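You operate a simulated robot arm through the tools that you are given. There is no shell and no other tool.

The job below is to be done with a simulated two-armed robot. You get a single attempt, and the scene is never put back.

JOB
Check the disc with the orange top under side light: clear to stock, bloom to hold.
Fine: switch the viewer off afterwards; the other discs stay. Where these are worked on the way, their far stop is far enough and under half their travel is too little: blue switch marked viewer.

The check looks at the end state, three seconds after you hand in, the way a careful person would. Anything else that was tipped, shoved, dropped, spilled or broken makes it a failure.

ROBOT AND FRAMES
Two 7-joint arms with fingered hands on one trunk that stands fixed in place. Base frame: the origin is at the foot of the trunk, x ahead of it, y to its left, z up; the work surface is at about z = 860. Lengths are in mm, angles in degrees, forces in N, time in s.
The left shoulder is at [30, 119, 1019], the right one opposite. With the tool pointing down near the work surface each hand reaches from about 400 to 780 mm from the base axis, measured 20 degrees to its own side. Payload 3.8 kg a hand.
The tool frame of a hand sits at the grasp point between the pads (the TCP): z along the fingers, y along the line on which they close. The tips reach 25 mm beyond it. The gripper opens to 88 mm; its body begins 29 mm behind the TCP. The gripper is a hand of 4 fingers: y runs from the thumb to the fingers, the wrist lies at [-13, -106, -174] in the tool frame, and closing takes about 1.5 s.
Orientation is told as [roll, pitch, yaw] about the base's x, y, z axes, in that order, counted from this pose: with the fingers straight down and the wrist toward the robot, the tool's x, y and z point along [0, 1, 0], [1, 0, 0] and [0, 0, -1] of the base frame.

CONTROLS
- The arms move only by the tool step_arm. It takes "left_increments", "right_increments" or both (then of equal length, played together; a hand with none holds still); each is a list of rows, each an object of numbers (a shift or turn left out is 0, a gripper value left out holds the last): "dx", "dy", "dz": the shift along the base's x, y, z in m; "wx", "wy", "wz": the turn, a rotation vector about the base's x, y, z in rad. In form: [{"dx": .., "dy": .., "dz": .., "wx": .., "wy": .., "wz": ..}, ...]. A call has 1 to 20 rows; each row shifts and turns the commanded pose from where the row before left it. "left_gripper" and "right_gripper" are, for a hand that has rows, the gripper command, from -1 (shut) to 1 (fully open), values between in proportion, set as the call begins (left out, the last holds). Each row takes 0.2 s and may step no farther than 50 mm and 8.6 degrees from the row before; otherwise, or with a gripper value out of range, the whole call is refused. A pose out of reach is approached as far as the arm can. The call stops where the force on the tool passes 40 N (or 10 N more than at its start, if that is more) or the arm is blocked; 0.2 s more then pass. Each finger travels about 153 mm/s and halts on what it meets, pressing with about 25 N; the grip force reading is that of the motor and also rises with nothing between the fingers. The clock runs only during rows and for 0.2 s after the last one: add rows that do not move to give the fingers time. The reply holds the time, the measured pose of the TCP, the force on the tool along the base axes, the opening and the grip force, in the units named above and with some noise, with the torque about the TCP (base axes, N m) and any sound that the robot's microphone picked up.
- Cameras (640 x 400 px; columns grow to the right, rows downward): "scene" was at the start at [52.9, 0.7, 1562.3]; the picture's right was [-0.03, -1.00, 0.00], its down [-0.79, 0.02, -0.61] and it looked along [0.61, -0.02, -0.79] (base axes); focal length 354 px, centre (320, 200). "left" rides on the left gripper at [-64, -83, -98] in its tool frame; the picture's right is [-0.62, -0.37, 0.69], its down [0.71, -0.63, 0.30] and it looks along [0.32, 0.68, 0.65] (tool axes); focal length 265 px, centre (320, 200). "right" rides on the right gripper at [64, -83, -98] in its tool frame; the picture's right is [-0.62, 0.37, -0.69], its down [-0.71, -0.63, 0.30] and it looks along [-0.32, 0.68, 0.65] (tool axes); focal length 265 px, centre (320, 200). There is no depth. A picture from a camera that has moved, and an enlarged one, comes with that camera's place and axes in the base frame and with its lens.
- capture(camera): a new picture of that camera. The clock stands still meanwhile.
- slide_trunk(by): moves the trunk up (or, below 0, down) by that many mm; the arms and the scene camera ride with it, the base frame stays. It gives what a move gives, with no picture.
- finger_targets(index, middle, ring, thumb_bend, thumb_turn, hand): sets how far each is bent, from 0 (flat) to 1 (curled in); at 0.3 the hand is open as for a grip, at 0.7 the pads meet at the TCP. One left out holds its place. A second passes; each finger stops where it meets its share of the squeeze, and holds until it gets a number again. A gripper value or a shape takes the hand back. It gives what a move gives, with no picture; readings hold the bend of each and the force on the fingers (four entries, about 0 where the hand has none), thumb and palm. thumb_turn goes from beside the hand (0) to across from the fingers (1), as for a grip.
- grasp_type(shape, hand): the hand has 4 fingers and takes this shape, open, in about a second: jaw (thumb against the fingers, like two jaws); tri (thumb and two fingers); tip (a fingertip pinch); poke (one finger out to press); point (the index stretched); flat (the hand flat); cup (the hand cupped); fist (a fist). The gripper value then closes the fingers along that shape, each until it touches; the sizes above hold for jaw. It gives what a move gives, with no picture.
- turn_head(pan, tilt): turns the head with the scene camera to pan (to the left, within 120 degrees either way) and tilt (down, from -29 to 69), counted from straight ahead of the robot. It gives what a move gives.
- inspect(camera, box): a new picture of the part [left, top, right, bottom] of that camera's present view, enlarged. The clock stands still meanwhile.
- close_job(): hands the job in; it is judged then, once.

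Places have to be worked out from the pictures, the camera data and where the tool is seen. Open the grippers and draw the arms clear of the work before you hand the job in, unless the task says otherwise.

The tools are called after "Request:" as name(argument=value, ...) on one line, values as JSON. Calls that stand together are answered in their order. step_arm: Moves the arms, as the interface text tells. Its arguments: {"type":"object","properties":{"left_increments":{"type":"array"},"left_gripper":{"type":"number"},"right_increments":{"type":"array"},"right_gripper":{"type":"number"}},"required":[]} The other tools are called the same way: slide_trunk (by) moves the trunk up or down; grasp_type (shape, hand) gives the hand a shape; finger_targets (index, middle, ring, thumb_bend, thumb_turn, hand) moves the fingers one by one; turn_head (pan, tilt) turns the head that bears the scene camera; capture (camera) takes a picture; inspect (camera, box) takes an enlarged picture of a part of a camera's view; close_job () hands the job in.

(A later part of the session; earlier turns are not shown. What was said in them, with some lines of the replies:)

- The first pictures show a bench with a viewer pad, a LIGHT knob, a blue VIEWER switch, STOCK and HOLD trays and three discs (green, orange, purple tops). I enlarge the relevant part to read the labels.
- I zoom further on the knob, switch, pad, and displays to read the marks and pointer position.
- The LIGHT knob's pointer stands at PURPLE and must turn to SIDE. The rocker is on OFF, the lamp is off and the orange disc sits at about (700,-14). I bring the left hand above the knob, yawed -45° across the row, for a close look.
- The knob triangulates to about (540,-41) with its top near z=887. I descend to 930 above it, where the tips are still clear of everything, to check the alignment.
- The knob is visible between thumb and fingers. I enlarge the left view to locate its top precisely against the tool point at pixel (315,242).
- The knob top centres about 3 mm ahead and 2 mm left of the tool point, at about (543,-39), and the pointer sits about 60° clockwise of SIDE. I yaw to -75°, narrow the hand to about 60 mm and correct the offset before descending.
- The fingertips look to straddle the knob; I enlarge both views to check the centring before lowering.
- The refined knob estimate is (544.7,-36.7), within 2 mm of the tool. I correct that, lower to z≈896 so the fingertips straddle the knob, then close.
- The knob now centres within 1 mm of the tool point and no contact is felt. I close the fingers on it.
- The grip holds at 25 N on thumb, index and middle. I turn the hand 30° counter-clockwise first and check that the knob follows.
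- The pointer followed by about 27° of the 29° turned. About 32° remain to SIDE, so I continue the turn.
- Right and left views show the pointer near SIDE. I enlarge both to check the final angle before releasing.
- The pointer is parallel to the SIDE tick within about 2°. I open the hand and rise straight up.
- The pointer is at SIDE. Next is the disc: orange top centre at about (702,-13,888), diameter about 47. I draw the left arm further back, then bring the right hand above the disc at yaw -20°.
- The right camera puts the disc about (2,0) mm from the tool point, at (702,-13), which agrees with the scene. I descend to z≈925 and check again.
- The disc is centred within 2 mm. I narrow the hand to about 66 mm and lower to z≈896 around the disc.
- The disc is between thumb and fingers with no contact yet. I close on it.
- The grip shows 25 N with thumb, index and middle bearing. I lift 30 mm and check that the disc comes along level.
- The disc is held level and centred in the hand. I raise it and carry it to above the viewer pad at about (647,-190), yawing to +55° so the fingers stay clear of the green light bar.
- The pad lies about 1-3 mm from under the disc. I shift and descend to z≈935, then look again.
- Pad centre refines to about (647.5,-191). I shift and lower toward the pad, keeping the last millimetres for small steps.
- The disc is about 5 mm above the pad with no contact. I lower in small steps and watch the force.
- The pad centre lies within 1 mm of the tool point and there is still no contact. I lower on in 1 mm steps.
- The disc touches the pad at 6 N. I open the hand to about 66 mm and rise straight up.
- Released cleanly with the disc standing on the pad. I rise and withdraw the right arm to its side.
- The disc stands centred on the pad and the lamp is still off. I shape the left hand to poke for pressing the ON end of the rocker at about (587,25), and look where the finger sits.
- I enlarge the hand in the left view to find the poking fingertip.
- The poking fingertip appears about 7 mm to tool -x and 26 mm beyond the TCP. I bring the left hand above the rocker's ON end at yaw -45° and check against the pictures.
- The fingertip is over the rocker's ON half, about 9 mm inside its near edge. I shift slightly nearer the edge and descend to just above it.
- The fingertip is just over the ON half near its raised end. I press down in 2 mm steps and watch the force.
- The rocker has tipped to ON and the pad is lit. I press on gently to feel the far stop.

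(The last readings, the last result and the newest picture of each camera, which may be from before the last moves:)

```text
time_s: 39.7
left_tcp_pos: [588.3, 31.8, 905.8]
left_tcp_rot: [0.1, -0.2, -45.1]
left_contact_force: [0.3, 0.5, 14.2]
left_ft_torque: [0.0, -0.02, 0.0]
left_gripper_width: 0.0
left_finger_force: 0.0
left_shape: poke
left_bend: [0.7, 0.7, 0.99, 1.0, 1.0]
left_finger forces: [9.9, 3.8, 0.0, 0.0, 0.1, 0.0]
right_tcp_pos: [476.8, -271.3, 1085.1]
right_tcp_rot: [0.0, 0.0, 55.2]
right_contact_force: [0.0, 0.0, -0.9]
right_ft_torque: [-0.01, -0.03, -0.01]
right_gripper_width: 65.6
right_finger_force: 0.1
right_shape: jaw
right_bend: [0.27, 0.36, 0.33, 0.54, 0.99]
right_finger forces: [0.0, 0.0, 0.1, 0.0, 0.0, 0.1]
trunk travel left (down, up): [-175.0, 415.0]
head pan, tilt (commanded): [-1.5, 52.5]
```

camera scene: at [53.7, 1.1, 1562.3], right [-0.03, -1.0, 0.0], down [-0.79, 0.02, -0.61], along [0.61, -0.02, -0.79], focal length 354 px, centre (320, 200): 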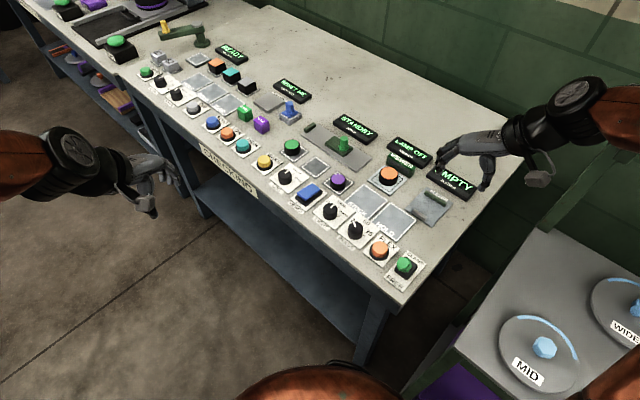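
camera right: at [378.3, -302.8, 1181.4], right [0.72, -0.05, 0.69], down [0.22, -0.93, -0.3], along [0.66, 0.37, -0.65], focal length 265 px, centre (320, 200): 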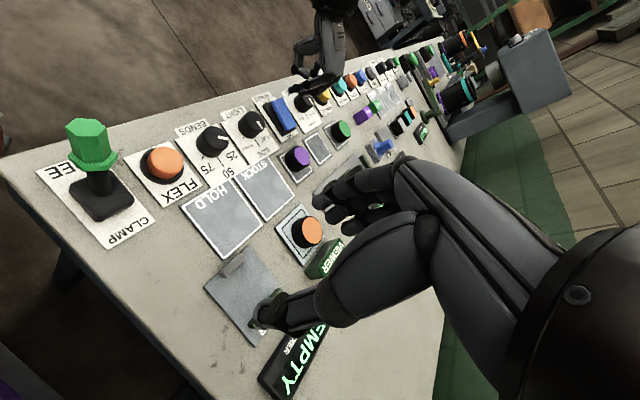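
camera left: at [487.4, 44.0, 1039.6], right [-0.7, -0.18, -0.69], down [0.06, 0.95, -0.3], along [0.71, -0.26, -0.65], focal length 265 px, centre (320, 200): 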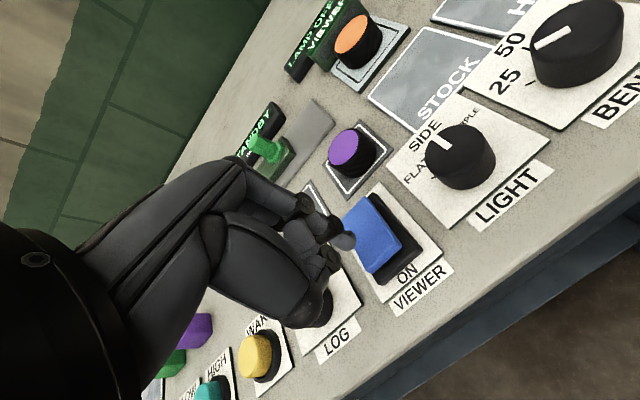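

The force climbs to 14 N, so the rocker is at its far stop. I lift the left hand clear and look at the lit viewer and its display.

Request:
step_arm(left_increments=[{"dz": 0.02}, {"dz": 0.03}, {"dz": 0.03}, {"dx": -0.015, "dy": 0.03, "dz": 0.01}, {"dx": -0.015, "dy": 0.03}, {"dx": -0.01, "dy": 0.03}, {}])

Request:
inspect(camera="scene", box=[360, 130, 440, 190])

Request:
inspect(camera="scene", box=[280, 150, 360, 210])

Request:
inspect(camera="right", box=[260, 190, 360, 270])

Request:
capture(camera="scene")

```text
time_s: 41.3
left_tcp_pos: [549.4, 121.8, 993.8]
left_tcp_rot: [0.0, 0.1, -45.2]
left_contact_force: [-0.5, -1.2, -0.6]
left_ft_torque: [0.0, -0.01, 0.02]
left_gripper_width: 0.0
left_finger_force: 0.1
left_shape: poke
left_bend: [0.7, 0.7, 0.99, 1.0, 1.0]
left_finger forces: [0.0, 0.0, 0.0, 0.0, 0.0, 0.1]
right_tcp_pos: [479.3, -273.7, 1082.3]
right_tcp_rot: [0.0, 0.0, 55.1]
right_contact_force: [0.0, -0.7, -0.4]
right_ft_torque: [0.02, 0.01, 0.01]
right_gripper_width: 65.7
right_finger_force: 0.0
right_shape: jaw
right_bend: [0.27, 0.36, 0.33, 0.54, 0.99]
right_finger forces: [0.1, 0.0, 0.0, 0.0, 0.1, 0.0]
trunk travel left (down, up): [-175.0, 415.0]
head pan, tilt (commanded): [-1.5, 52.5]
```

```text
6.67 times, centred on (400, 160) of scene
camera zoom: at [53.4, 0.0, 1562.3], right [-0.03, -1.0, 0.0], down [-0.79, 0.02, -0.61], along [0.61, -0.02, -0.79], focal length 2364 px, centre (-213, 467)
```

zoom: 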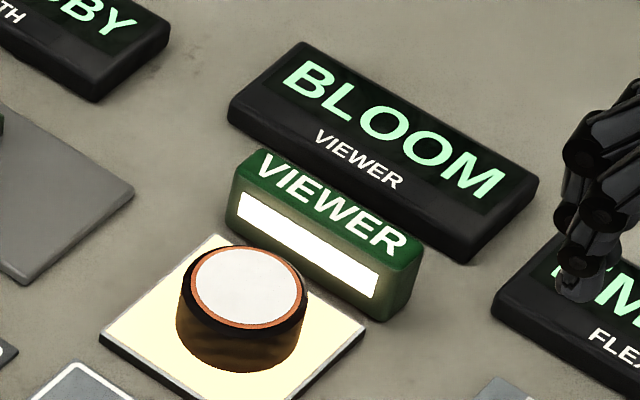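

```text
6.67 times, centred on (320, 180) of scene
camera zoom: at [53.4, 0.0, 1562.3], right [-0.03, -1.0, 0.0], down [-0.79, 0.02, -0.61], along [0.61, -0.02, -0.79], focal length 2364 px, centre (320, 333)
```

zoom: 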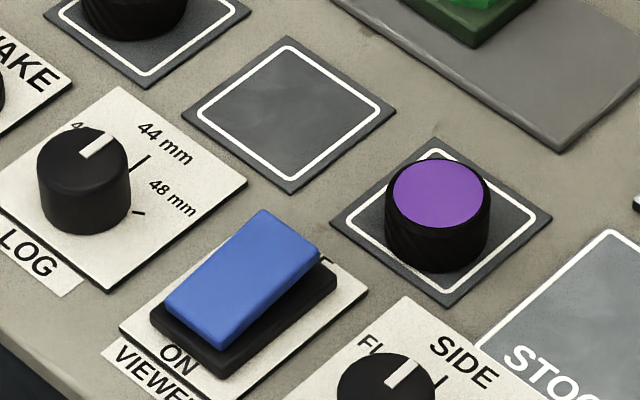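

```text
5.00 times, centred on (310, 230) of right
camera zoom: at [378.7, -303.4, 1181.1], right [0.72, -0.05, 0.69], down [0.22, -0.93, -0.3], along [0.66, 0.38, -0.65], focal length 1327 px, centre (370, 50)
```

zoom: 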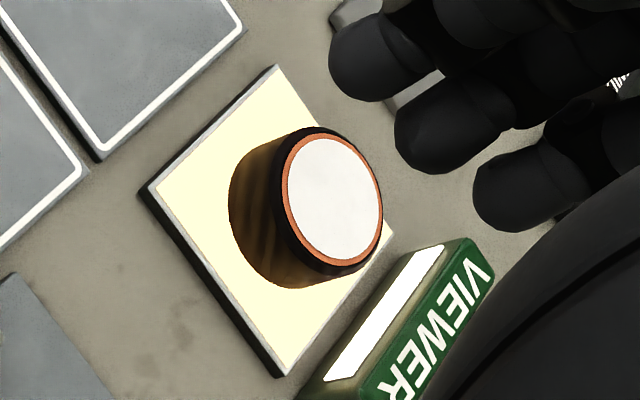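

```text
taken
camera scene: at [53.4, 0.0, 1562.3], right [-0.03, -1.0, 0.0], down [-0.79, 0.02, -0.61], along [0.61, -0.02, -0.79], focal length 354 px, centre (320, 200)
```

scene: 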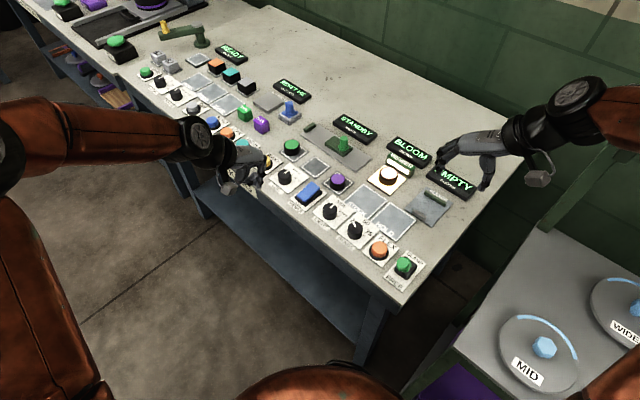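

The display reads BLOOM under SIDE light and the disc top shows a white haze, so it belongs in HOLD. I draw the left arm back and return the right hand along its own path to above the disc.

Request:
step_arm(left_increments=[{"dx": -0.02, "dy": 0.03, "dz": 0.015}, {"dx": -0.02, "dy": 0.03, "dz": 0.015}, {"dx": -0.02, "dy": 0.03, "dz": 0.015}, {"dx": -0.02, "dy": 0.03, "dz": 0.015}, {}], right_increments=[{"dx": 0.035, "dy": 0.02}, {"dx": 0.035, "dy": 0.015, "dz": -0.015}, {"dx": 0.035, "dy": 0.015, "dz": -0.02}, {"dx": 0.035, "dy": 0.015, "dz": -0.02}, {"dx": 0.03, "dy": 0.015, "dz": -0.02}])

Request:
step_arm(right_increments=[{"dz": -0.03}, {"dz": -0.03}, {"dz": -0.015}, {}])

Request:
capture(camera="right")

Request:
inspect(camera="right", box=[180, 170, 340, 350])

```text
time_s: 42.5
left_tcp_pos: [470.3, 242.2, 1054.4]
left_tcp_rot: [-0.1, 0.1, -45.2]
left_contact_force: [0.0, 0.5, 0.3]
left_ft_torque: [0.01, -0.01, -0.01]
left_gripper_width: 0.0
left_finger_force: 0.0
left_shape: poke
left_bend: [0.7, 0.7, 0.99, 1.0, 1.0]
left_finger forces: [0.0, 0.0, 0.1, 0.1, 0.0, 0.0]
right_tcp_pos: [650.0, -190.9, 1006.2]
right_tcp_rot: [0.1, 0.2, 55.0]
right_contact_force: [0.1, 0.6, -0.3]
right_ft_torque: [0.02, 0.01, 0.03]
right_gripper_width: 65.8
right_finger_force: 0.0
right_shape: jaw
right_bend: [0.27, 0.36, 0.33, 0.54, 0.99]
right_finger forces: [0.0, 0.0, 0.0, 0.1, 0.0, 0.1]
trunk travel left (down, up): [-175.0, 415.0]
head pan, tilt (commanded): [-1.5, 52.5]
```

```text
time_s: 43.5
left_tcp_pos: [469.1, 243.7, 1056.0]
left_tcp_rot: [0.1, -0.1, -45.0]
left_contact_force: [-0.4, 0.5, -0.4]
left_ft_torque: [0.03, 0.03, 0.0]
left_gripper_width: 0.0
left_finger_force: 0.1
left_shape: poke
left_bend: [0.7, 0.7, 0.99, 1.0, 1.0]
left_finger forces: [0.0, 0.1, 0.0, 0.1, 0.0, 0.0]
right_tcp_pos: [648.4, -191.6, 933.9]
right_tcp_rot: [-0.1, 0.1, 55.1]
right_contact_force: [0.8, -0.5, -0.6]
right_ft_torque: [0.0, -0.03, -0.03]
right_gripper_width: 65.9
right_finger_force: 0.1
right_shape: jaw
right_bend: [0.27, 0.36, 0.33, 0.54, 0.99]
right_finger forces: [0.0, 0.0, 0.0, 0.0, 0.1, 0.0]
trunk travel left (down, up): [-175.0, 415.0]
head pan, tilt (commanded): [-1.5, 52.5]
```

```text
taken
camera right: at [548.3, -221.8, 1031.9], right [0.72, -0.05, 0.69], down [0.23, -0.93, -0.3], along [0.66, 0.37, -0.65], focal length 265 px, centre (320, 200)
```

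right: 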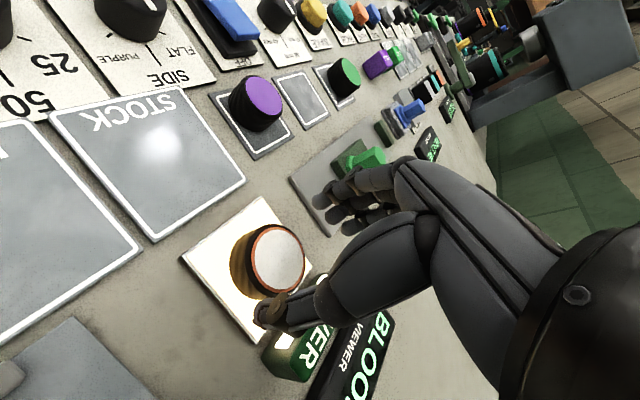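

```text
2.22 times, centred on (260, 260) of right
camera zoom: at [548.3, -221.8, 1031.9], right [0.72, -0.05, 0.69], down [0.23, -0.93, -0.3], along [0.66, 0.37, -0.65], focal length 590 px, centre (453, 67)
```

zoom: 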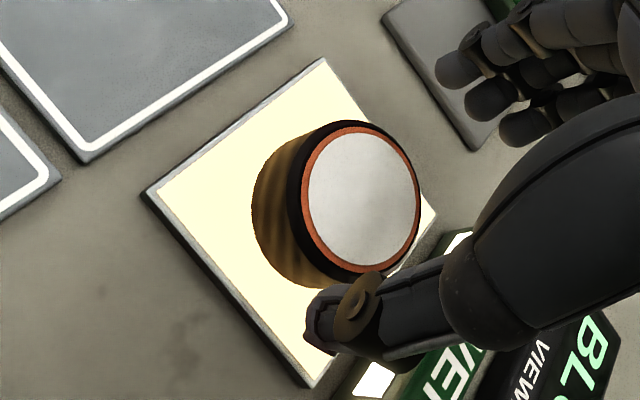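

Centred within 2 mm. I lower the last 34 mm around the disc and close.

Request:
step_arm(right_increments=[{"dz": -0.012}, {"dz": -0.012}, {"dz": -0.01}, {}])

Request:
step_arm(right_increments=[{}, {}, {}, {}, {}, {}], right_gripper=-0.4)

Request:
step_arm(right_increments=[{"dz": 0.01}, {"dz": 0.015}, {"dz": 0.025}, {"dz": 0.03}, {}])

Request:
capture(camera="right")

```text
time_s: 44.5
left_tcp_pos: [469.5, 241.7, 1053.4]
left_tcp_rot: [-0.1, 0.0, -45.1]
left_contact_force: [0.2, -0.1, -0.1]
left_ft_torque: [0.01, -0.01, 0.0]
left_gripper_width: 0.1
left_finger_force: 0.1
left_shape: poke
left_bend: [0.7, 0.7, 0.99, 1.0, 1.0]
left_finger forces: [0.0, 0.0, 0.0, 0.1, 0.0, 0.1]
right_tcp_pos: [647.3, -191.0, 900.2]
right_tcp_rot: [0.1, 0.0, 55.1]
right_contact_force: [0.4, 0.2, 0.5]
right_ft_torque: [0.0, -0.02, 0.01]
right_gripper_width: 65.6
right_finger_force: 0.0
right_shape: jaw
right_bend: [0.27, 0.36, 0.33, 0.54, 0.99]
right_finger forces: [0.1, 0.0, 0.1, 0.0, 0.0, 0.0]
trunk travel left (down, up): [-175.0, 415.0]
head pan, tilt (commanded): [-1.5, 52.5]
```

```text
time_s: 45.9
left_tcp_pos: [469.2, 242.9, 1054.2]
left_tcp_rot: [0.0, 0.0, -45.1]
left_contact_force: [0.1, 0.0, -0.2]
left_ft_torque: [0.0, -0.01, -0.02]
left_gripper_width: 0.0
left_finger_force: 0.0
left_shape: poke
left_bend: [0.7, 0.7, 0.99, 1.0, 1.0]
left_finger forces: [0.0, 0.1, 0.0, 0.0, 0.0, 0.1]
right_tcp_pos: [648.4, -189.7, 899.6]
right_tcp_rot: [0.1, 0.0, 55.1]
right_contact_force: [0.1, 0.2, -0.6]
right_ft_torque: [0.02, 0.04, 0.0]
right_gripper_width: 40.7
right_finger_force: 24.7
right_shape: jaw
right_bend: [0.74, 0.46, 0.5, 0.71, 1.0]
right_finger forces: [12.6, 7.7, 2.2, 0.0, 22.4, 0.0]
trunk travel left (down, up): [-175.0, 415.0]
head pan, tilt (commanded): [-1.5, 52.5]
```

```text
time_s: 47.1
left_tcp_pos: [468.4, 241.9, 1053.3]
left_tcp_rot: [-0.1, 0.0, -45.0]
left_contact_force: [0.2, 0.3, 0.3]
left_ft_torque: [-0.03, 0.03, -0.02]
left_gripper_width: 0.0
left_finger_force: 0.0
left_shape: poke
left_bend: [0.7, 0.7, 0.99, 1.0, 1.0]
left_finger forces: [0.1, 0.1, 0.0, 0.1, 0.0, 0.0]
right_tcp_pos: [648.6, -193.2, 980.9]
right_tcp_rot: [0.0, 0.0, 55.1]
right_contact_force: [-0.5, 1.0, 0.1]
right_ft_torque: [0.01, 0.05, 0.0]
right_gripper_width: 40.5
right_finger_force: 25.0
right_shape: jaw
right_bend: [0.74, 0.46, 0.5, 0.71, 1.0]
right_finger forces: [12.6, 7.8, 2.3, 0.0, 22.4, 0.0]
trunk travel left (down, up): [-175.0, 415.0]
head pan, tilt (commanded): [-1.5, 52.5]
```

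```text
taken
camera right: at [548.1, -222.3, 1078.2], right [0.72, -0.05, 0.69], down [0.22, -0.93, -0.3], along [0.66, 0.38, -0.65], focal length 265 px, centre (320, 200)
```

right: 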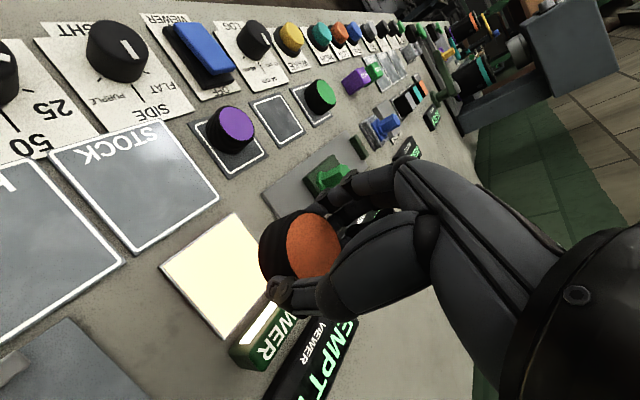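

The disc is up and the viewer display has changed to EMPTY. I carry it to above the HOLD tray at about (520,-187).

Request:
step_arm(right_increments=[{"dx": -0.0256, "dy": 0.001}, {"dx": -0.0256, "dy": 0.001}, {"dx": -0.0256, "dy": 0.001}, {"dx": -0.0256, "dy": 0.001}, {"dx": -0.0256, "dy": 0.001}, {}])

Request:
capture(camera="right")

Request:
inspect(camera="scene", box=[310, 150, 470, 270])

```text
time_s: 48.5
left_tcp_pos: [468.7, 242.1, 1053.4]
left_tcp_rot: [0.0, 0.0, -45.1]
left_contact_force: [0.3, -0.1, -0.6]
left_ft_torque: [-0.01, 0.03, 0.02]
left_gripper_width: 0.0
left_finger_force: 0.0
left_shape: poke
left_bend: [0.7, 0.7, 0.99, 1.0, 1.0]
left_finger forces: [0.1, 0.0, 0.0, 0.0, 0.1, 0.0]
right_tcp_pos: [519.9, -185.6, 978.0]
right_tcp_rot: [0.0, 0.0, 55.1]
right_contact_force: [0.6, 0.1, -1.4]
right_ft_torque: [0.02, 0.0, 0.01]
right_gripper_width: 40.7
right_finger_force: 25.0
right_shape: jaw
right_bend: [0.74, 0.46, 0.5, 0.71, 1.0]
right_finger forces: [12.5, 7.7, 2.2, 0.0, 22.3, 0.0]
trunk travel left (down, up): [-175.0, 415.0]
head pan, tilt (commanded): [-1.5, 52.5]
```

```text
taken
camera right: at [419.8, -216.4, 1077.3], right [0.72, -0.05, 0.69], down [0.22, -0.93, -0.3], along [0.66, 0.37, -0.65], focal length 265 px, centre (320, 200)
```

right: 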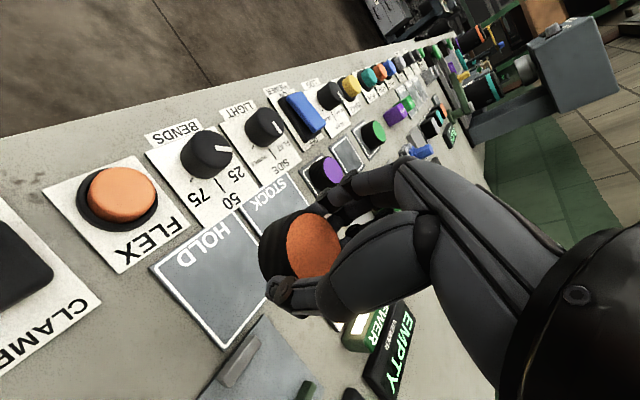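

```text
3.33 times, centred on (390, 210) of scene
camera zoom: at [53.6, 0.9, 1562.3], right [-0.03, -1.0, 0.0], down [-0.79, 0.02, -0.61], along [0.61, -0.02, -0.79], focal length 1182 px, centre (87, 167)
```

zoom: 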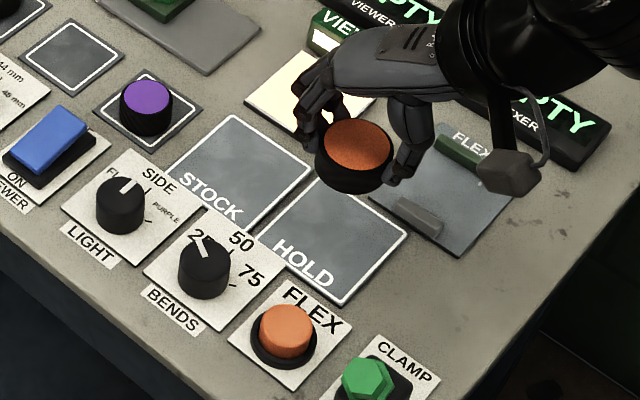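

HOLD's centre works out at about (522,-186), 2 mm ahead of the tool. I shift and lower to just above the tray.

Request:
step_arm(right_increments=[{"dx": 0.002, "dz": -0.025}, {"dz": -0.025}, {"dz": -0.02}, {}])

Request:
inspect(camera="right", box=[140, 170, 340, 350])

Request:
inspect(camera="scene", box=[310, 150, 470, 270])

```text
time_s: 49.5
left_tcp_pos: [468.7, 242.7, 1056.2]
left_tcp_rot: [-0.1, 0.0, -45.1]
left_contact_force: [-0.2, -0.6, -0.7]
left_ft_torque: [-0.01, 0.03, 0.0]
left_gripper_width: 0.2
left_finger_force: 0.0
left_shape: poke
left_bend: [0.7, 0.7, 0.99, 1.0, 1.0]
left_finger forces: [0.0, 0.1, 0.1, 0.0, 0.0, 0.0]
right_tcp_pos: [521.6, -185.5, 909.1]
right_tcp_rot: [0.1, 0.0, 55.1]
right_contact_force: [0.3, 0.1, 0.5]
right_ft_torque: [0.0, 0.02, 0.0]
right_gripper_width: 40.6
right_finger_force: 25.2
right_shape: jaw
right_bend: [0.74, 0.46, 0.5, 0.71, 1.0]
right_finger forces: [12.6, 7.9, 2.3, 0.1, 22.3, 0.0]
trunk travel left (down, up): [-175.0, 415.0]
head pan, tilt (commanded): [-1.5, 52.5]
```

```text
2.22 times, centred on (240, 260) of right
camera zoom: at [422.3, -216.7, 1007.6], right [0.72, -0.05, 0.69], down [0.22, -0.93, -0.3], along [0.66, 0.37, -0.65], focal length 590 px, centre (498, 67)
```

zoom: 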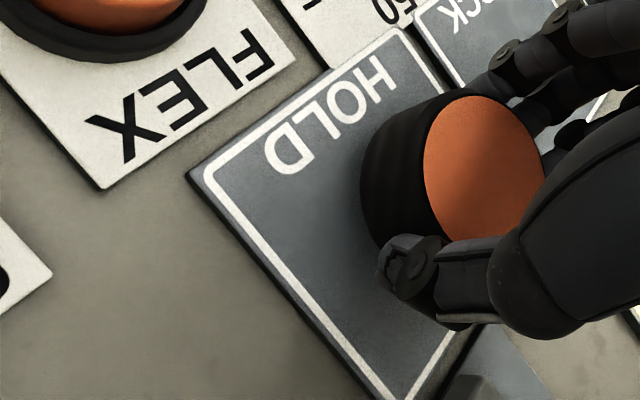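

```text
3.33 times, centred on (390, 210) of scene
camera zoom: at [52.8, 0.9, 1562.4], right [-0.03, -1.0, 0.0], down [-0.79, 0.02, -0.61], along [0.61, -0.02, -0.79], focal length 1182 px, centre (87, 167)
```

zoom: 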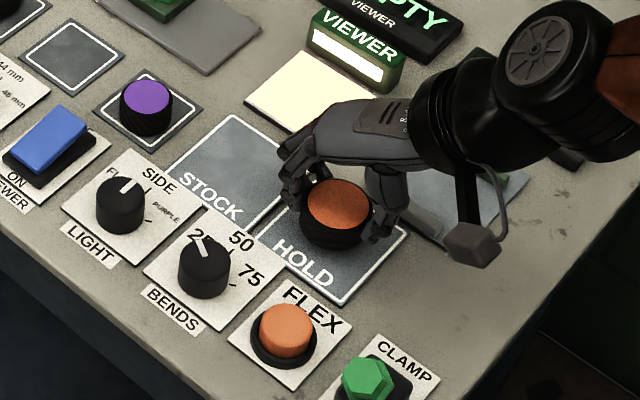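

The disc is over the tray within 3 mm of its centre. I lower the rest in small steps until it touches.

Request:
step_arm(right_increments=[{"dz": -0.004}, {"dz": -0.003}, {"dz": -0.002}, {}])

Request:
step_arm(right_increments=[{"dz": -0.001}, {"dz": -0.001}, {}])

```text
time_s: 50.5
left_tcp_pos: [468.6, 242.7, 1055.0]
left_tcp_rot: [0.0, -0.1, -45.1]
left_contact_force: [-0.5, -0.2, 0.7]
left_ft_torque: [0.03, 0.03, 0.0]
left_gripper_width: 0.1
left_finger_force: 0.0
left_shape: poke
left_bend: [0.7, 0.7, 0.99, 1.0, 1.0]
left_finger forces: [0.1, 0.0, 0.0, 0.0, 0.1, 0.1]
right_tcp_pos: [522.5, -186.0, 899.6]
right_tcp_rot: [0.1, 0.0, 55.2]
right_contact_force: [0.7, 0.6, -0.1]
right_ft_torque: [0.01, 0.0, 0.0]
right_gripper_width: 40.4
right_finger_force: 24.9
right_shape: jaw
right_bend: [0.74, 0.46, 0.5, 0.71, 1.0]
right_finger forces: [12.6, 7.8, 2.3, 0.0, 22.2, 0.0]
trunk travel left (down, up): [-175.0, 415.0]
head pan, tilt (commanded): [-1.5, 52.5]
```

```text
time_s: 51.3
left_tcp_pos: [469.0, 242.4, 1053.3]
left_tcp_rot: [0.0, 0.0, -45.1]
left_contact_force: [0.2, 0.5, 0.1]
left_ft_torque: [0.0, 0.0, 0.03]
left_gripper_width: 0.5
left_finger_force: 0.1
left_shape: poke
left_bend: [0.7, 0.7, 0.99, 1.0, 1.0]
left_finger forces: [0.1, 0.0, 0.1, 0.0, 0.0, 0.0]
right_tcp_pos: [523.6, -185.7, 898.7]
right_tcp_rot: [0.1, 0.1, 55.1]
right_contact_force: [-0.7, 0.2, -0.2]
right_ft_torque: [0.04, 0.03, 0.02]
right_gripper_width: 40.7
right_finger_force: 24.9
right_shape: jaw
right_bend: [0.74, 0.46, 0.5, 0.71, 1.0]
right_finger forces: [12.6, 7.9, 2.3, 0.1, 22.2, 0.0]
trunk travel left (down, up): [-175.0, 415.0]
head pan, tilt (commanded): [-1.5, 52.5]
```

No contact yet at 898.7. I continue down in 1 mm steps.

Request:
step_arm(right_increments=[{"dz": -0.001}, {"dz": -0.001}, {}])

Request:
step_arm(right_increments=[{"dz": -0.001}, {}])

```text
time_s: 52.1
left_tcp_pos: [468.7, 242.6, 1054.9]
left_tcp_rot: [0.0, 0.0, -45.1]
left_contact_force: [0.3, 0.0, 0.2]
left_ft_torque: [0.02, 0.02, -0.02]
left_gripper_width: 0.1
left_finger_force: 0.0
left_shape: poke
left_bend: [0.7, 0.7, 0.99, 1.0, 1.0]
left_finger forces: [0.1, 0.1, 0.0, 0.1, 0.0, 0.0]
right_tcp_pos: [521.4, -186.7, 897.1]
right_tcp_rot: [-0.1, -0.1, 55.0]
right_contact_force: [0.5, -0.1, 5.5]
right_ft_torque: [-0.01, -0.01, -0.03]
right_gripper_width: 40.6
right_finger_force: 24.9
right_shape: jaw
right_bend: [0.74, 0.46, 0.5, 0.71, 1.0]
right_finger forces: [12.9, 8.1, 2.2, 0.0, 23.1, 0.0]
trunk travel left (down, up): [-175.0, 415.0]
head pan, tilt (commanded): [-1.5, 52.5]
```

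```text
time_s: 52.7
left_tcp_pos: [468.0, 242.9, 1055.6]
left_tcp_rot: [-0.1, 0.0, -45.0]
left_contact_force: [-0.1, 0.2, -0.4]
left_ft_torque: [0.01, 0.02, 0.0]
left_gripper_width: 0.0
left_finger_force: 0.1
left_shape: poke
left_bend: [0.7, 0.7, 0.99, 1.0, 1.0]
left_finger forces: [0.1, 0.0, 0.1, 0.1, 0.0, 0.0]
right_tcp_pos: [522.0, -186.4, 896.9]
right_tcp_rot: [-0.1, -0.1, 55.1]
right_contact_force: [1.7, -0.8, 12.3]
right_ft_torque: [-0.01, -0.03, -0.02]
right_gripper_width: 40.8
right_finger_force: 24.8
right_shape: jaw
right_bend: [0.74, 0.46, 0.5, 0.71, 1.0]
right_finger forces: [13.2, 8.6, 2.6, 0.0, 24.1, 0.1]
trunk travel left (down, up): [-175.0, 415.0]
head pan, tilt (commanded): [-1.5, 52.5]
```

The disc rests on the tray at 12 N. I ease up 1 mm, open to about 66 mm, then rise straight and withdraw the right arm.

Request:
step_arm(right_increments=[{"dz": 0.001}, {}])

Request:
step_arm(right_increments=[{}, {}, {}, {}, {}], right_gripper=0.5)

Request:
step_arm(right_increments=[{"dz": 0.015}, {"dz": 0.025}, {"dz": 0.035}, {"dz": 0.035}, {"dz": 0.03}, {"dx": -0.01, "dy": -0.03, "dz": 0.02}, {"dx": -0.01, "dy": -0.03, "dz": 0.02}, {"dx": -0.01, "dy": -0.03}, {}])

Request:
capture(camera="scene")

Request:
inspect(camera="scene", box=[310, 150, 470, 270])

```text
time_s: 53.3
left_tcp_pos: [468.7, 242.7, 1056.3]
left_tcp_rot: [0.0, -0.1, -45.1]
left_contact_force: [0.1, 1.1, 0.6]
left_ft_torque: [-0.02, 0.04, 0.0]
left_gripper_width: 0.0
left_finger_force: 0.0
left_shape: poke
left_bend: [0.7, 0.7, 0.99, 1.0, 1.0]
left_finger forces: [0.1, 0.0, 0.0, 0.1, 0.1, 0.0]
right_tcp_pos: [522.8, -184.9, 896.5]
right_tcp_rot: [0.0, 0.0, 55.2]
right_contact_force: [3.0, -1.2, 9.8]
right_ft_torque: [0.01, -0.05, -0.01]
right_gripper_width: 40.9
right_finger_force: 24.6
right_shape: jaw
right_bend: [0.74, 0.46, 0.5, 0.71, 1.0]
right_finger forces: [13.3, 8.8, 2.8, 0.0, 23.6, 0.0]
trunk travel left (down, up): [-175.0, 415.0]
head pan, tilt (commanded): [-1.5, 52.5]
```

```text
time_s: 54.5
left_tcp_pos: [468.3, 242.5, 1054.2]
left_tcp_rot: [0.0, 0.0, -45.1]
left_contact_force: [0.2, -0.3, 0.3]
left_ft_torque: [0.02, -0.01, 0.03]
left_gripper_width: 0.0
left_finger_force: 0.1
left_shape: poke
left_bend: [0.7, 0.7, 0.99, 1.0, 1.0]
left_finger forces: [0.0, 0.0, 0.0, 0.1, 0.1, 0.1]
right_tcp_pos: [522.1, -185.0, 896.5]
right_tcp_rot: [0.0, 0.0, 55.1]
right_contact_force: [0.5, 0.3, -0.4]
right_ft_torque: [-0.04, -0.01, -0.01]
right_gripper_width: 65.8
right_finger_force: 0.1
right_shape: jaw
right_bend: [0.27, 0.36, 0.33, 0.54, 0.99]
right_finger forces: [0.1, 0.0, 0.1, 0.0, 0.0, 0.1]
trunk travel left (down, up): [-175.0, 415.0]
head pan, tilt (commanded): [-1.5, 52.5]
```

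```text
time_s: 56.5
left_tcp_pos: [469.1, 243.3, 1054.3]
left_tcp_rot: [0.0, 0.0, -45.2]
left_contact_force: [0.6, 0.1, -0.5]
left_ft_torque: [-0.01, -0.01, -0.01]
left_gripper_width: 0.1
left_finger_force: 0.2
left_shape: poke
left_bend: [0.7, 0.7, 0.99, 1.0, 1.0]
left_finger forces: [0.1, 0.0, 0.0, 0.0, 0.0, 0.0]
right_tcp_pos: [492.5, -277.2, 1075.0]
right_tcp_rot: [0.0, 0.1, 55.1]
right_contact_force: [-0.3, -0.1, -0.3]
right_ft_torque: [-0.01, -0.01, -0.02]
right_gripper_width: 65.6
right_finger_force: 0.0
right_shape: jaw
right_bend: [0.27, 0.36, 0.33, 0.54, 0.99]
right_finger forces: [0.0, 0.1, 0.1, 0.0, 0.0, 0.0]
trunk travel left (down, up): [-175.0, 415.0]
head pan, tilt (commanded): [-1.5, 52.5]
```

```text
taken
camera scene: at [53.2, 1.4, 1562.3], right [-0.03, -1.0, 0.0], down [-0.79, 0.02, -0.61], along [0.61, -0.02, -0.79], focal length 354 px, centre (320, 200)
```

scene: 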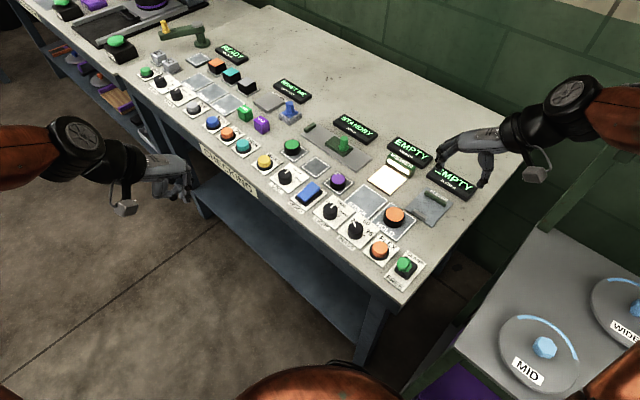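

```text
3.33 times, centred on (390, 210) of scene
camera zoom: at [53.2, 1.4, 1562.3], right [-0.03, -1.0, 0.0], down [-0.79, 0.02, -0.61], along [0.61, -0.02, -0.79], focal length 1182 px, centre (87, 167)
```

zoom: 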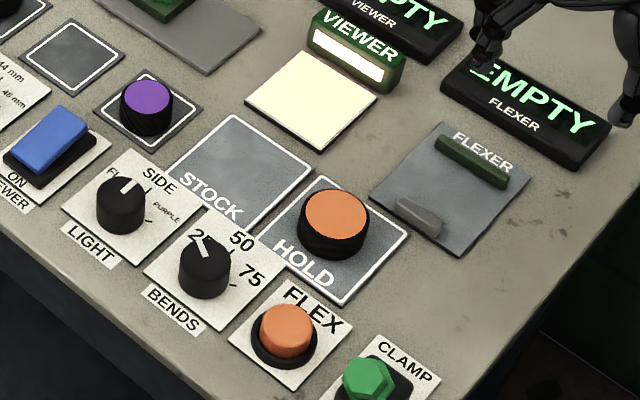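

The orange disc stands inside HOLD and the display reads EMPTY. Now the left hand goes to the rocker's OFF end, aiming the fingertip at about (613,0).

Request:
step_arm(left_increments=[{"dx": 0.0185, "dy": -0.0295, "dz": -0.008}, {"dx": 0.0185, "dy": -0.0295, "dz": -0.008}, {"dx": 0.0185, "dy": -0.0295, "dz": -0.008}, {"dx": 0.0185, "dy": -0.0295, "dz": -0.008}, {"dx": 0.0185, "dy": -0.0295, "dz": -0.008}, {"dx": 0.0185, "dy": -0.0295, "dz": -0.008}, {"dx": 0.0185, "dy": -0.0295, "dz": -0.008}, {"dx": 0.0185, "dy": -0.0295, "dz": -0.008}, {"dz": -0.03}, {"dz": -0.022}, {}])

Request:
capture(camera="left")

Request:
inspect(camera="left", box=[260, 180, 420, 320])

Request:
inspect(camera="scene", box=[270, 140, 370, 220])

```text
time_s: 58.9
left_tcp_pos: [616.8, 4.4, 935.4]
left_tcp_rot: [0.0, 0.0, -45.1]
left_contact_force: [0.5, 0.6, 0.1]
left_ft_torque: [0.01, 0.02, 0.0]
left_gripper_width: 0.1
left_finger_force: 0.1
left_shape: poke
left_bend: [0.7, 0.7, 0.99, 1.0, 1.0]
left_finger forces: [0.0, 0.1, 0.0, 0.0, 0.0, 0.0]
right_tcp_pos: [491.9, -276.2, 1075.5]
right_tcp_rot: [0.1, 0.1, 55.1]
right_contact_force: [1.1, 0.4, -0.4]
right_ft_torque: [-0.01, 0.01, 0.03]
right_gripper_width: 65.8
right_finger_force: 0.1
right_shape: jaw
right_bend: [0.27, 0.36, 0.33, 0.54, 0.99]
right_finger forces: [0.0, 0.0, 0.1, 0.0, 0.0, 0.0]
trunk travel left (down, up): [-175.0, 415.0]
head pan, tilt (commanded): [-1.5, 52.5]
```

```text
taken
camera left: at [511.6, 17.5, 1036.7], right [-0.7, -0.18, -0.69], down [0.06, 0.95, -0.3], along [0.71, -0.26, -0.65], focal length 265 px, centre (320, 200)
```

left: 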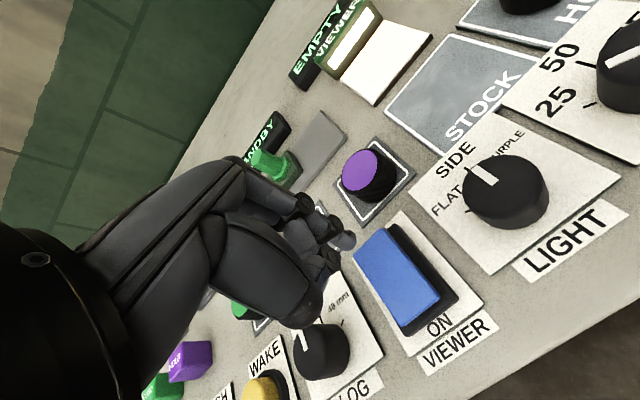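

```text
2.86 times, centred on (340, 250) of left
camera zoom: at [511.6, 17.5, 1036.7], right [-0.7, -0.18, -0.69], down [0.06, 0.95, -0.3], along [0.71, -0.26, -0.65], focal length 758 px, centre (263, 57)
```

zoom: 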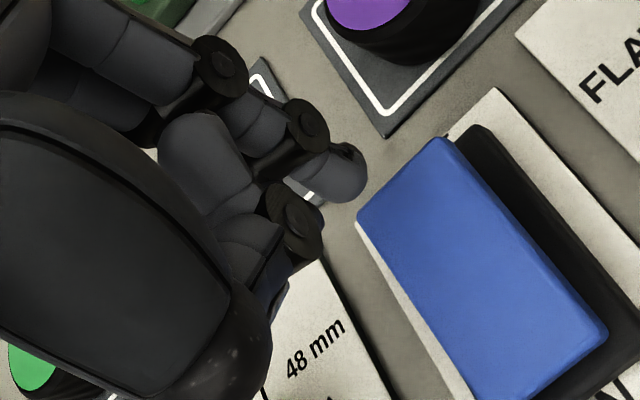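

```text
5.00 times, centred on (320, 180) of scene
camera zoom: at [52.9, 0.8, 1562.4], right [-0.03, -1.0, 0.0], down [-0.79, 0.02, -0.61], along [0.61, -0.02, -0.79], focal length 1773 px, centre (320, 300)
```

zoom: 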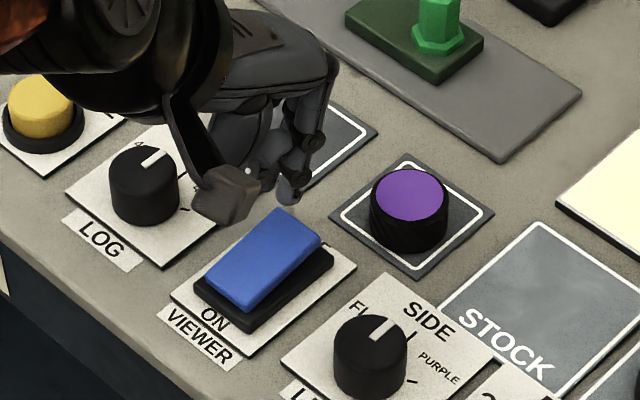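

The fingertip is a few millimetres inside the OFF edge and slightly to the left. I shift (-3.5,-1) mm and descend to just above it.

Request:
step_arm(left_increments=[{"dx": -0.0035, "dy": -0.001, "dz": -0.007}, {"dz": -0.007}, {"dz": -0.004}, {}])

Request:
inspect(camera="left", box=[260, 180, 420, 320])

Request:
inspect(camera="scene", box=[270, 140, 370, 220])

```text
time_s: 59.9
left_tcp_pos: [613.7, 4.5, 921.5]
left_tcp_rot: [0.0, 0.0, -45.1]
left_contact_force: [-0.1, 0.5, 0.0]
left_ft_torque: [-0.02, -0.01, 0.01]
left_gripper_width: 0.0
left_finger_force: 0.2
left_shape: poke
left_bend: [0.7, 0.7, 0.99, 1.0, 1.0]
left_finger forces: [0.0, 0.1, 0.1, 0.0, 0.1, 0.0]
right_tcp_pos: [492.1, -276.6, 1076.4]
right_tcp_rot: [-0.1, 0.0, 55.1]
right_contact_force: [-0.5, -0.8, 0.7]
right_ft_torque: [0.02, 0.0, -0.04]
right_gripper_width: 65.9
right_finger_force: 0.2
right_shape: jaw
right_bend: [0.27, 0.36, 0.33, 0.54, 0.99]
right_finger forces: [0.1, 0.0, 0.0, 0.0, 0.0, 0.0]
trunk travel left (down, up): [-175.0, 415.0]
head pan, tilt (commanded): [-1.5, 52.5]
```

```text
2.86 times, centred on (340, 250) of left
camera zoom: at [508.4, 16.8, 1019.3], right [-0.7, -0.18, -0.69], down [0.06, 0.95, -0.3], along [0.71, -0.26, -0.65], focal length 758 px, centre (263, 57)
```

zoom: 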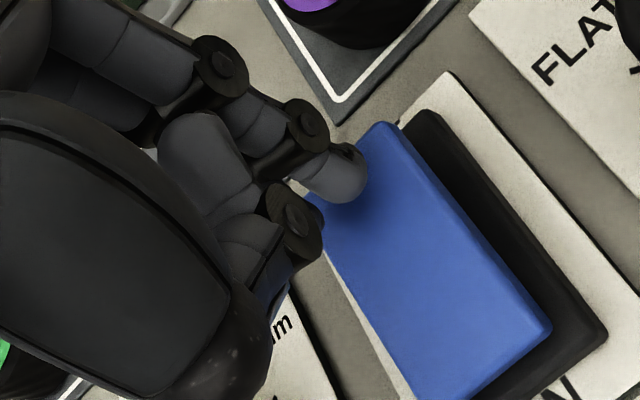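

```text
5.00 times, centred on (320, 180) of scene
camera zoom: at [53.1, 0.7, 1562.3], right [-0.03, -1.0, 0.0], down [-0.79, 0.02, -0.61], along [0.61, -0.02, -0.79], focal length 1773 px, centre (320, 300)
```

zoom: 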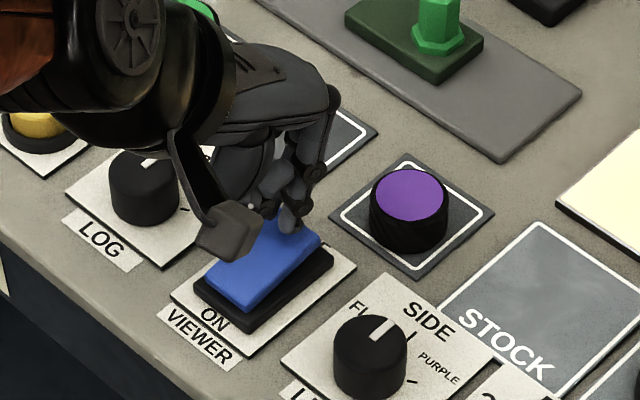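

The fingertip is just over the OFF half. I press down in small steps as before.

Request:
step_arm(left_increments=[{"dz": -0.002}, {"dz": -0.002}, {"dz": -0.002}, {"dz": -0.002}, {}])

Request:
step_arm(left_increments=[{"dz": -0.002}, {"dz": -0.002}, {}])

Request:
inspect(camera="scene", box=[270, 120, 430, 220])

Request:
inspect(camera="left", box=[260, 180, 420, 320])

```text
time_s: 61.1
left_tcp_pos: [613.7, 4.6, 912.1]
left_tcp_rot: [0.0, 0.0, -45.1]
left_contact_force: [0.7, -0.2, 0.2]
left_ft_torque: [0.03, -0.01, 0.0]
left_gripper_width: 0.0
left_finger_force: 0.0
left_shape: poke
left_bend: [0.7, 0.7, 0.99, 1.0, 1.0]
left_finger forces: [0.0, 0.0, 0.1, 0.0, 0.0, 0.0]
right_tcp_pos: [492.0, -276.2, 1076.3]
right_tcp_rot: [0.1, -0.1, 55.1]
right_contact_force: [-0.6, -0.1, -0.1]
right_ft_torque: [0.01, -0.01, 0.01]
right_gripper_width: 65.7
right_finger_force: 0.0
right_shape: jaw
right_bend: [0.27, 0.36, 0.33, 0.54, 0.99]
right_finger forces: [0.0, 0.0, 0.0, 0.0, 0.1, 0.0]
trunk travel left (down, up): [-175.0, 415.0]
head pan, tilt (commanded): [-1.5, 52.5]
```

```text
time_s: 61.9
left_tcp_pos: [612.7, 5.3, 908.8]
left_tcp_rot: [0.0, 0.0, -45.1]
left_contact_force: [0.1, -0.4, 4.6]
left_ft_torque: [0.04, -0.03, -0.04]
left_gripper_width: 0.1
left_finger_force: 0.0
left_shape: poke
left_bend: [0.7, 0.7, 0.99, 1.0, 1.0]
left_finger forces: [0.0, 3.9, 0.1, 0.1, 0.0, 0.0]
right_tcp_pos: [491.2, -276.6, 1076.5]
right_tcp_rot: [0.0, 0.0, 55.1]
right_contact_force: [-0.6, 0.3, 1.1]
right_ft_torque: [-0.02, 0.0, 0.02]
right_gripper_width: 65.8
right_finger_force: 0.1
right_shape: jaw
right_bend: [0.27, 0.36, 0.33, 0.54, 0.99]
right_finger forces: [0.0, 0.1, 0.0, 0.0, 0.1, 0.0]
trunk travel left (down, up): [-175.0, 415.0]
head pan, tilt (commanded): [-1.5, 52.5]
```

```text
4.00 times, centred on (350, 170) of scene
camera zoom: at [52.8, 0.5, 1562.4], right [-0.03, -1.0, 0.0], down [-0.79, 0.02, -0.61], along [0.61, -0.02, -0.79], focal length 1418 px, centre (200, 320)
```

zoom: 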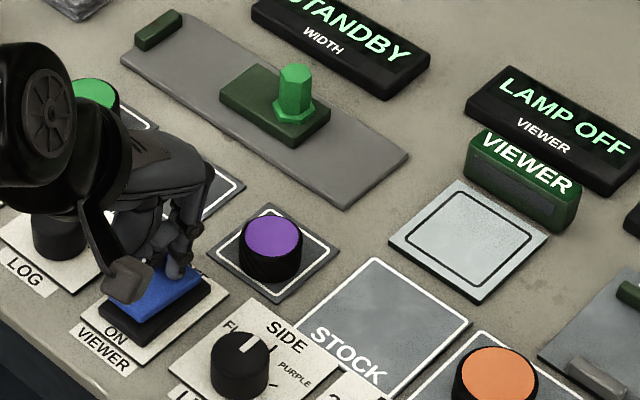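

```text
2.86 times, centred on (340, 250) of left
camera zoom: at [508.0, 17.5, 1008.0], right [-0.7, -0.18, -0.69], down [0.06, 0.95, -0.3], along [0.71, -0.26, -0.65], focal length 758 px, centre (263, 57)
```

zoom: 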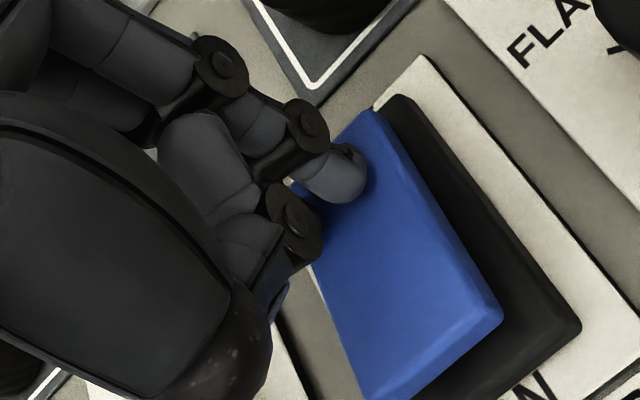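

The display reads LAMP OFF and the lamp is dark. I press a little further to make sure the rocker is on its far stop.

Request:
step_arm(left_increments=[{"dz": -0.0015}, {}])

Request:
step_arm(left_increments=[{"dz": -0.0015}, {}])

```text
time_s: 62.5
left_tcp_pos: [613.1, 4.1, 907.9]
left_tcp_rot: [0.1, -0.1, -45.1]
left_contact_force: [2.6, -1.0, 12.0]
left_ft_torque: [0.09, -0.14, -0.03]
left_gripper_width: 0.0
left_finger_force: 0.1
left_shape: poke
left_bend: [0.7, 0.7, 0.99, 1.0, 1.0]
left_finger forces: [0.0, 12.0, 0.0, 0.0, 0.0, 0.0]
right_tcp_pos: [492.1, -277.5, 1076.2]
right_tcp_rot: [0.0, 0.0, 55.1]
right_contact_force: [0.3, -0.2, -0.2]
right_ft_torque: [0.01, -0.01, -0.01]
right_gripper_width: 66.0
right_finger_force: 0.0
right_shape: jaw
right_bend: [0.27, 0.36, 0.33, 0.54, 0.99]
right_finger forces: [0.1, 0.0, 0.1, 0.1, 0.0, 0.1]
trunk travel left (down, up): [-175.0, 415.0]
head pan, tilt (commanded): [-1.5, 52.5]
```

```text
time_s: 63.1
left_tcp_pos: [613.1, 4.2, 907.3]
left_tcp_rot: [0.3, -0.4, -45.0]
left_contact_force: [4.4, -1.7, 21.7]
left_ft_torque: [0.14, -0.27, -0.05]
left_gripper_width: 0.0
left_finger_force: 0.1
left_shape: poke
left_bend: [0.7, 0.7, 0.99, 1.0, 1.0]
left_finger forces: [0.0, 21.7, 0.1, 0.0, 0.0, 0.1]
right_tcp_pos: [490.6, -277.7, 1076.7]
right_tcp_rot: [0.0, 0.0, 55.1]
right_contact_force: [0.2, -0.9, 0.5]
right_ft_torque: [-0.01, 0.01, 0.03]
right_gripper_width: 65.7
right_finger_force: 0.0
right_shape: jaw
right_bend: [0.27, 0.36, 0.33, 0.54, 0.99]
right_finger forces: [0.0, 0.1, 0.0, 0.0, 0.0, 0.1]
trunk travel left (down, up): [-175.0, 415.0]
head pan, tilt (commanded): [-1.5, 52.5]
```

At 22 N the rocker is firmly on its stop. I lift the left hand straight up and withdraw it to the side, opening the hand afterwards.

Request:
step_arm(left_increments=[{"dz": 0.01}, {"dz": 0.03}, {"dz": 0.04}, {"dz": 0.04}, {"dx": -0.025, "dy": 0.035, "dz": 0.01}, {"dx": -0.025, "dy": 0.04, "dz": 0.01}, {"dx": -0.025, "dy": 0.04, "dz": 0.01}, {"dx": -0.025, "dy": 0.04, "dz": 0.01}, {"dx": -0.025, "dy": 0.04, "dz": 0.01}, {"dx": -0.025, "dy": 0.04}, {}])

Request:
grasp_type(hand="left", shape="jaw")

Request:
step_arm(left_increments=[{}, {}, {}, {}], left_gripper=1.0, right_increments=[{"dx": -0.02, "dy": -0.02, "dz": 0.01}, {"dx": -0.02, "dy": -0.02, "dz": 0.01}, {}, {}], right_gripper=1.0)

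Request:
capture(camera="scene")

Request:
inspect(camera="scene", box=[260, 120, 460, 260])

Request:
inspect(camera="scene", box=[280, 160, 360, 230])

```text
time_s: 65.5
left_tcp_pos: [464.6, 240.0, 1075.3]
left_tcp_rot: [0.0, 0.0, -45.1]
left_contact_force: [-0.3, 0.7, -0.9]
left_ft_torque: [0.0, -0.01, 0.04]
left_gripper_width: 0.0
left_finger_force: 0.0
left_shape: poke
left_bend: [0.7, 0.7, 0.99, 1.0, 1.0]
left_finger forces: [0.0, 0.1, 0.1, 0.0, 0.0, 0.1]
right_tcp_pos: [492.2, -277.3, 1075.8]
right_tcp_rot: [0.1, 0.1, 55.1]
right_contact_force: [0.0, -0.2, 0.1]
right_ft_torque: [-0.03, -0.01, 0.02]
right_gripper_width: 65.7
right_finger_force: 0.0
right_shape: jaw
right_bend: [0.27, 0.36, 0.33, 0.54, 0.99]
right_finger forces: [0.1, 0.0, 0.0, 0.1, 0.0, 0.0]
trunk travel left (down, up): [-175.0, 415.0]
head pan, tilt (commanded): [-1.5, 52.5]
```

```text
time_s: 66.4
left_tcp_pos: [463.7, 239.8, 1075.5]
left_tcp_rot: [0.0, -0.1, -45.1]
left_contact_force: [-0.2, -0.4, -0.2]
left_ft_torque: [-0.03, -0.01, -0.03]
left_gripper_width: 87.9
left_finger_force: 0.0
left_shape: jaw
left_bend: [0.3, 0.3, 0.3, 0.3, 0.98]
left_finger forces: [0.1, 0.0, 0.1, 0.0, 0.0, 0.1]
right_tcp_pos: [492.3, -275.5, 1075.4]
right_tcp_rot: [0.1, 0.0, 55.1]
right_contact_force: [0.5, 0.5, 0.1]
right_ft_torque: [-0.02, 0.0, -0.02]
right_gripper_width: 65.6
right_finger_force: 0.1
right_shape: jaw
right_bend: [0.27, 0.36, 0.33, 0.54, 0.99]
right_finger forces: [0.0, 0.1, 0.0, 0.1, 0.0, 0.0]
trunk travel left (down, up): [-175.0, 415.0]
head pan, tilt (commanded): [-1.5, 52.5]
```

```text
time_s: 67.4
left_tcp_pos: [464.8, 242.7, 1073.2]
left_tcp_rot: [-0.3, -0.1, -45.1]
left_contact_force: [-0.4, -0.2, 0.5]
left_ft_torque: [0.01, 0.0, 0.0]
left_gripper_width: 87.5
left_finger_force: 0.0
left_shape: jaw
left_bend: [0.3, 0.3, 0.3, 0.3, 0.98]
left_finger forces: [0.0, 0.0, 0.0, 0.0, 0.0, 0.0]
right_tcp_pos: [453.9, -312.1, 1096.4]
right_tcp_rot: [-0.1, 0.1, 55.3]
right_contact_force: [-0.2, -0.6, -0.1]
right_ft_torque: [0.01, -0.01, -0.02]
right_gripper_width: 87.9
right_finger_force: 0.2
right_shape: jaw
right_bend: [0.3, 0.3, 0.3, 0.3, 0.98]
right_finger forces: [0.1, 0.1, 0.0, 0.1, 0.0, 0.1]
trunk travel left (down, up): [-175.0, 415.0]
head pan, tilt (commanded): [-1.5, 52.5]
```

```text
taken
camera scene: at [54.7, 5.3, 1562.3], right [-0.02, -1.0, 0.0], down [-0.79, 0.02, -0.61], along [0.61, -0.02, -0.79], focal length 354 px, centre (320, 200)
```

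scene: 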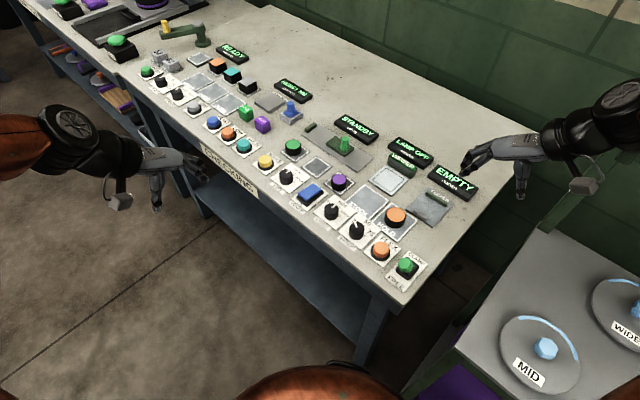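

```text
2.86 times, centred on (360, 190) of scene
camera zoom: at [54.7, 5.3, 1562.3], right [-0.02, -1.0, 0.0], down [-0.79, 0.02, -0.61], along [0.61, -0.02, -0.79], focal length 1013 px, centre (206, 229)
```

zoom: 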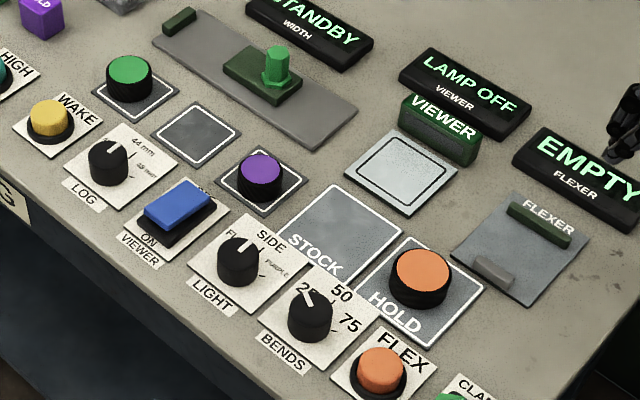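

```text
5.71 times, centred on (320, 195) of scene
camera zoom: at [54.7, 5.3, 1562.3], right [-0.02, -1.0, 0.0], down [-0.79, 0.02, -0.61], along [0.61, -0.02, -0.79], focal length 2026 px, centre (320, 229)
```

zoom: 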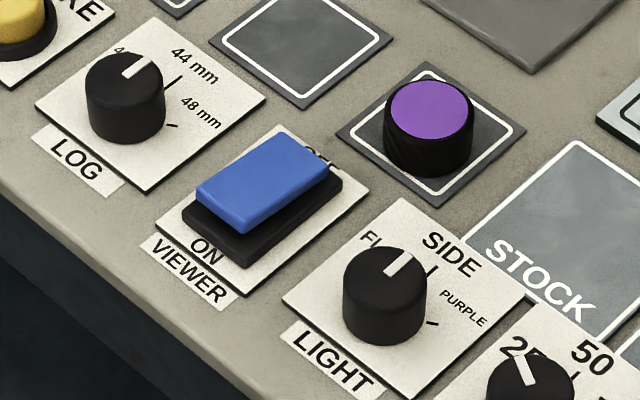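

The end state looks right: the orange disc stands in HOLD, the viewer rocker is on OFF with LAMP OFF shown, and the green and purple discs are untouched. Both hands are open and clear of the work, so I hand the job in.

Request:
close_job()

```text
The job is handed in.
```

The orange-topped disc showed BLOOM under side light, so I put it in the HOLD tray and handed the job in. No result of the check has come back yet.

- **Light:** the LIGHT knob was on PURPLE; I turned it to SIDE for the check and left it there.
- **Check:** with the viewer on, its display read BLOOM and the disc top showed a white haze.
- **Viewer switch:** the blue switch is pressed to its far stop on OFF, and the display reads LAMP OFF.
- **Other discs:** the green and purple discs were not touched, and nothing else looked moved in the last pictures.
- **Arms:** both hands are open and drawn back from the bench.
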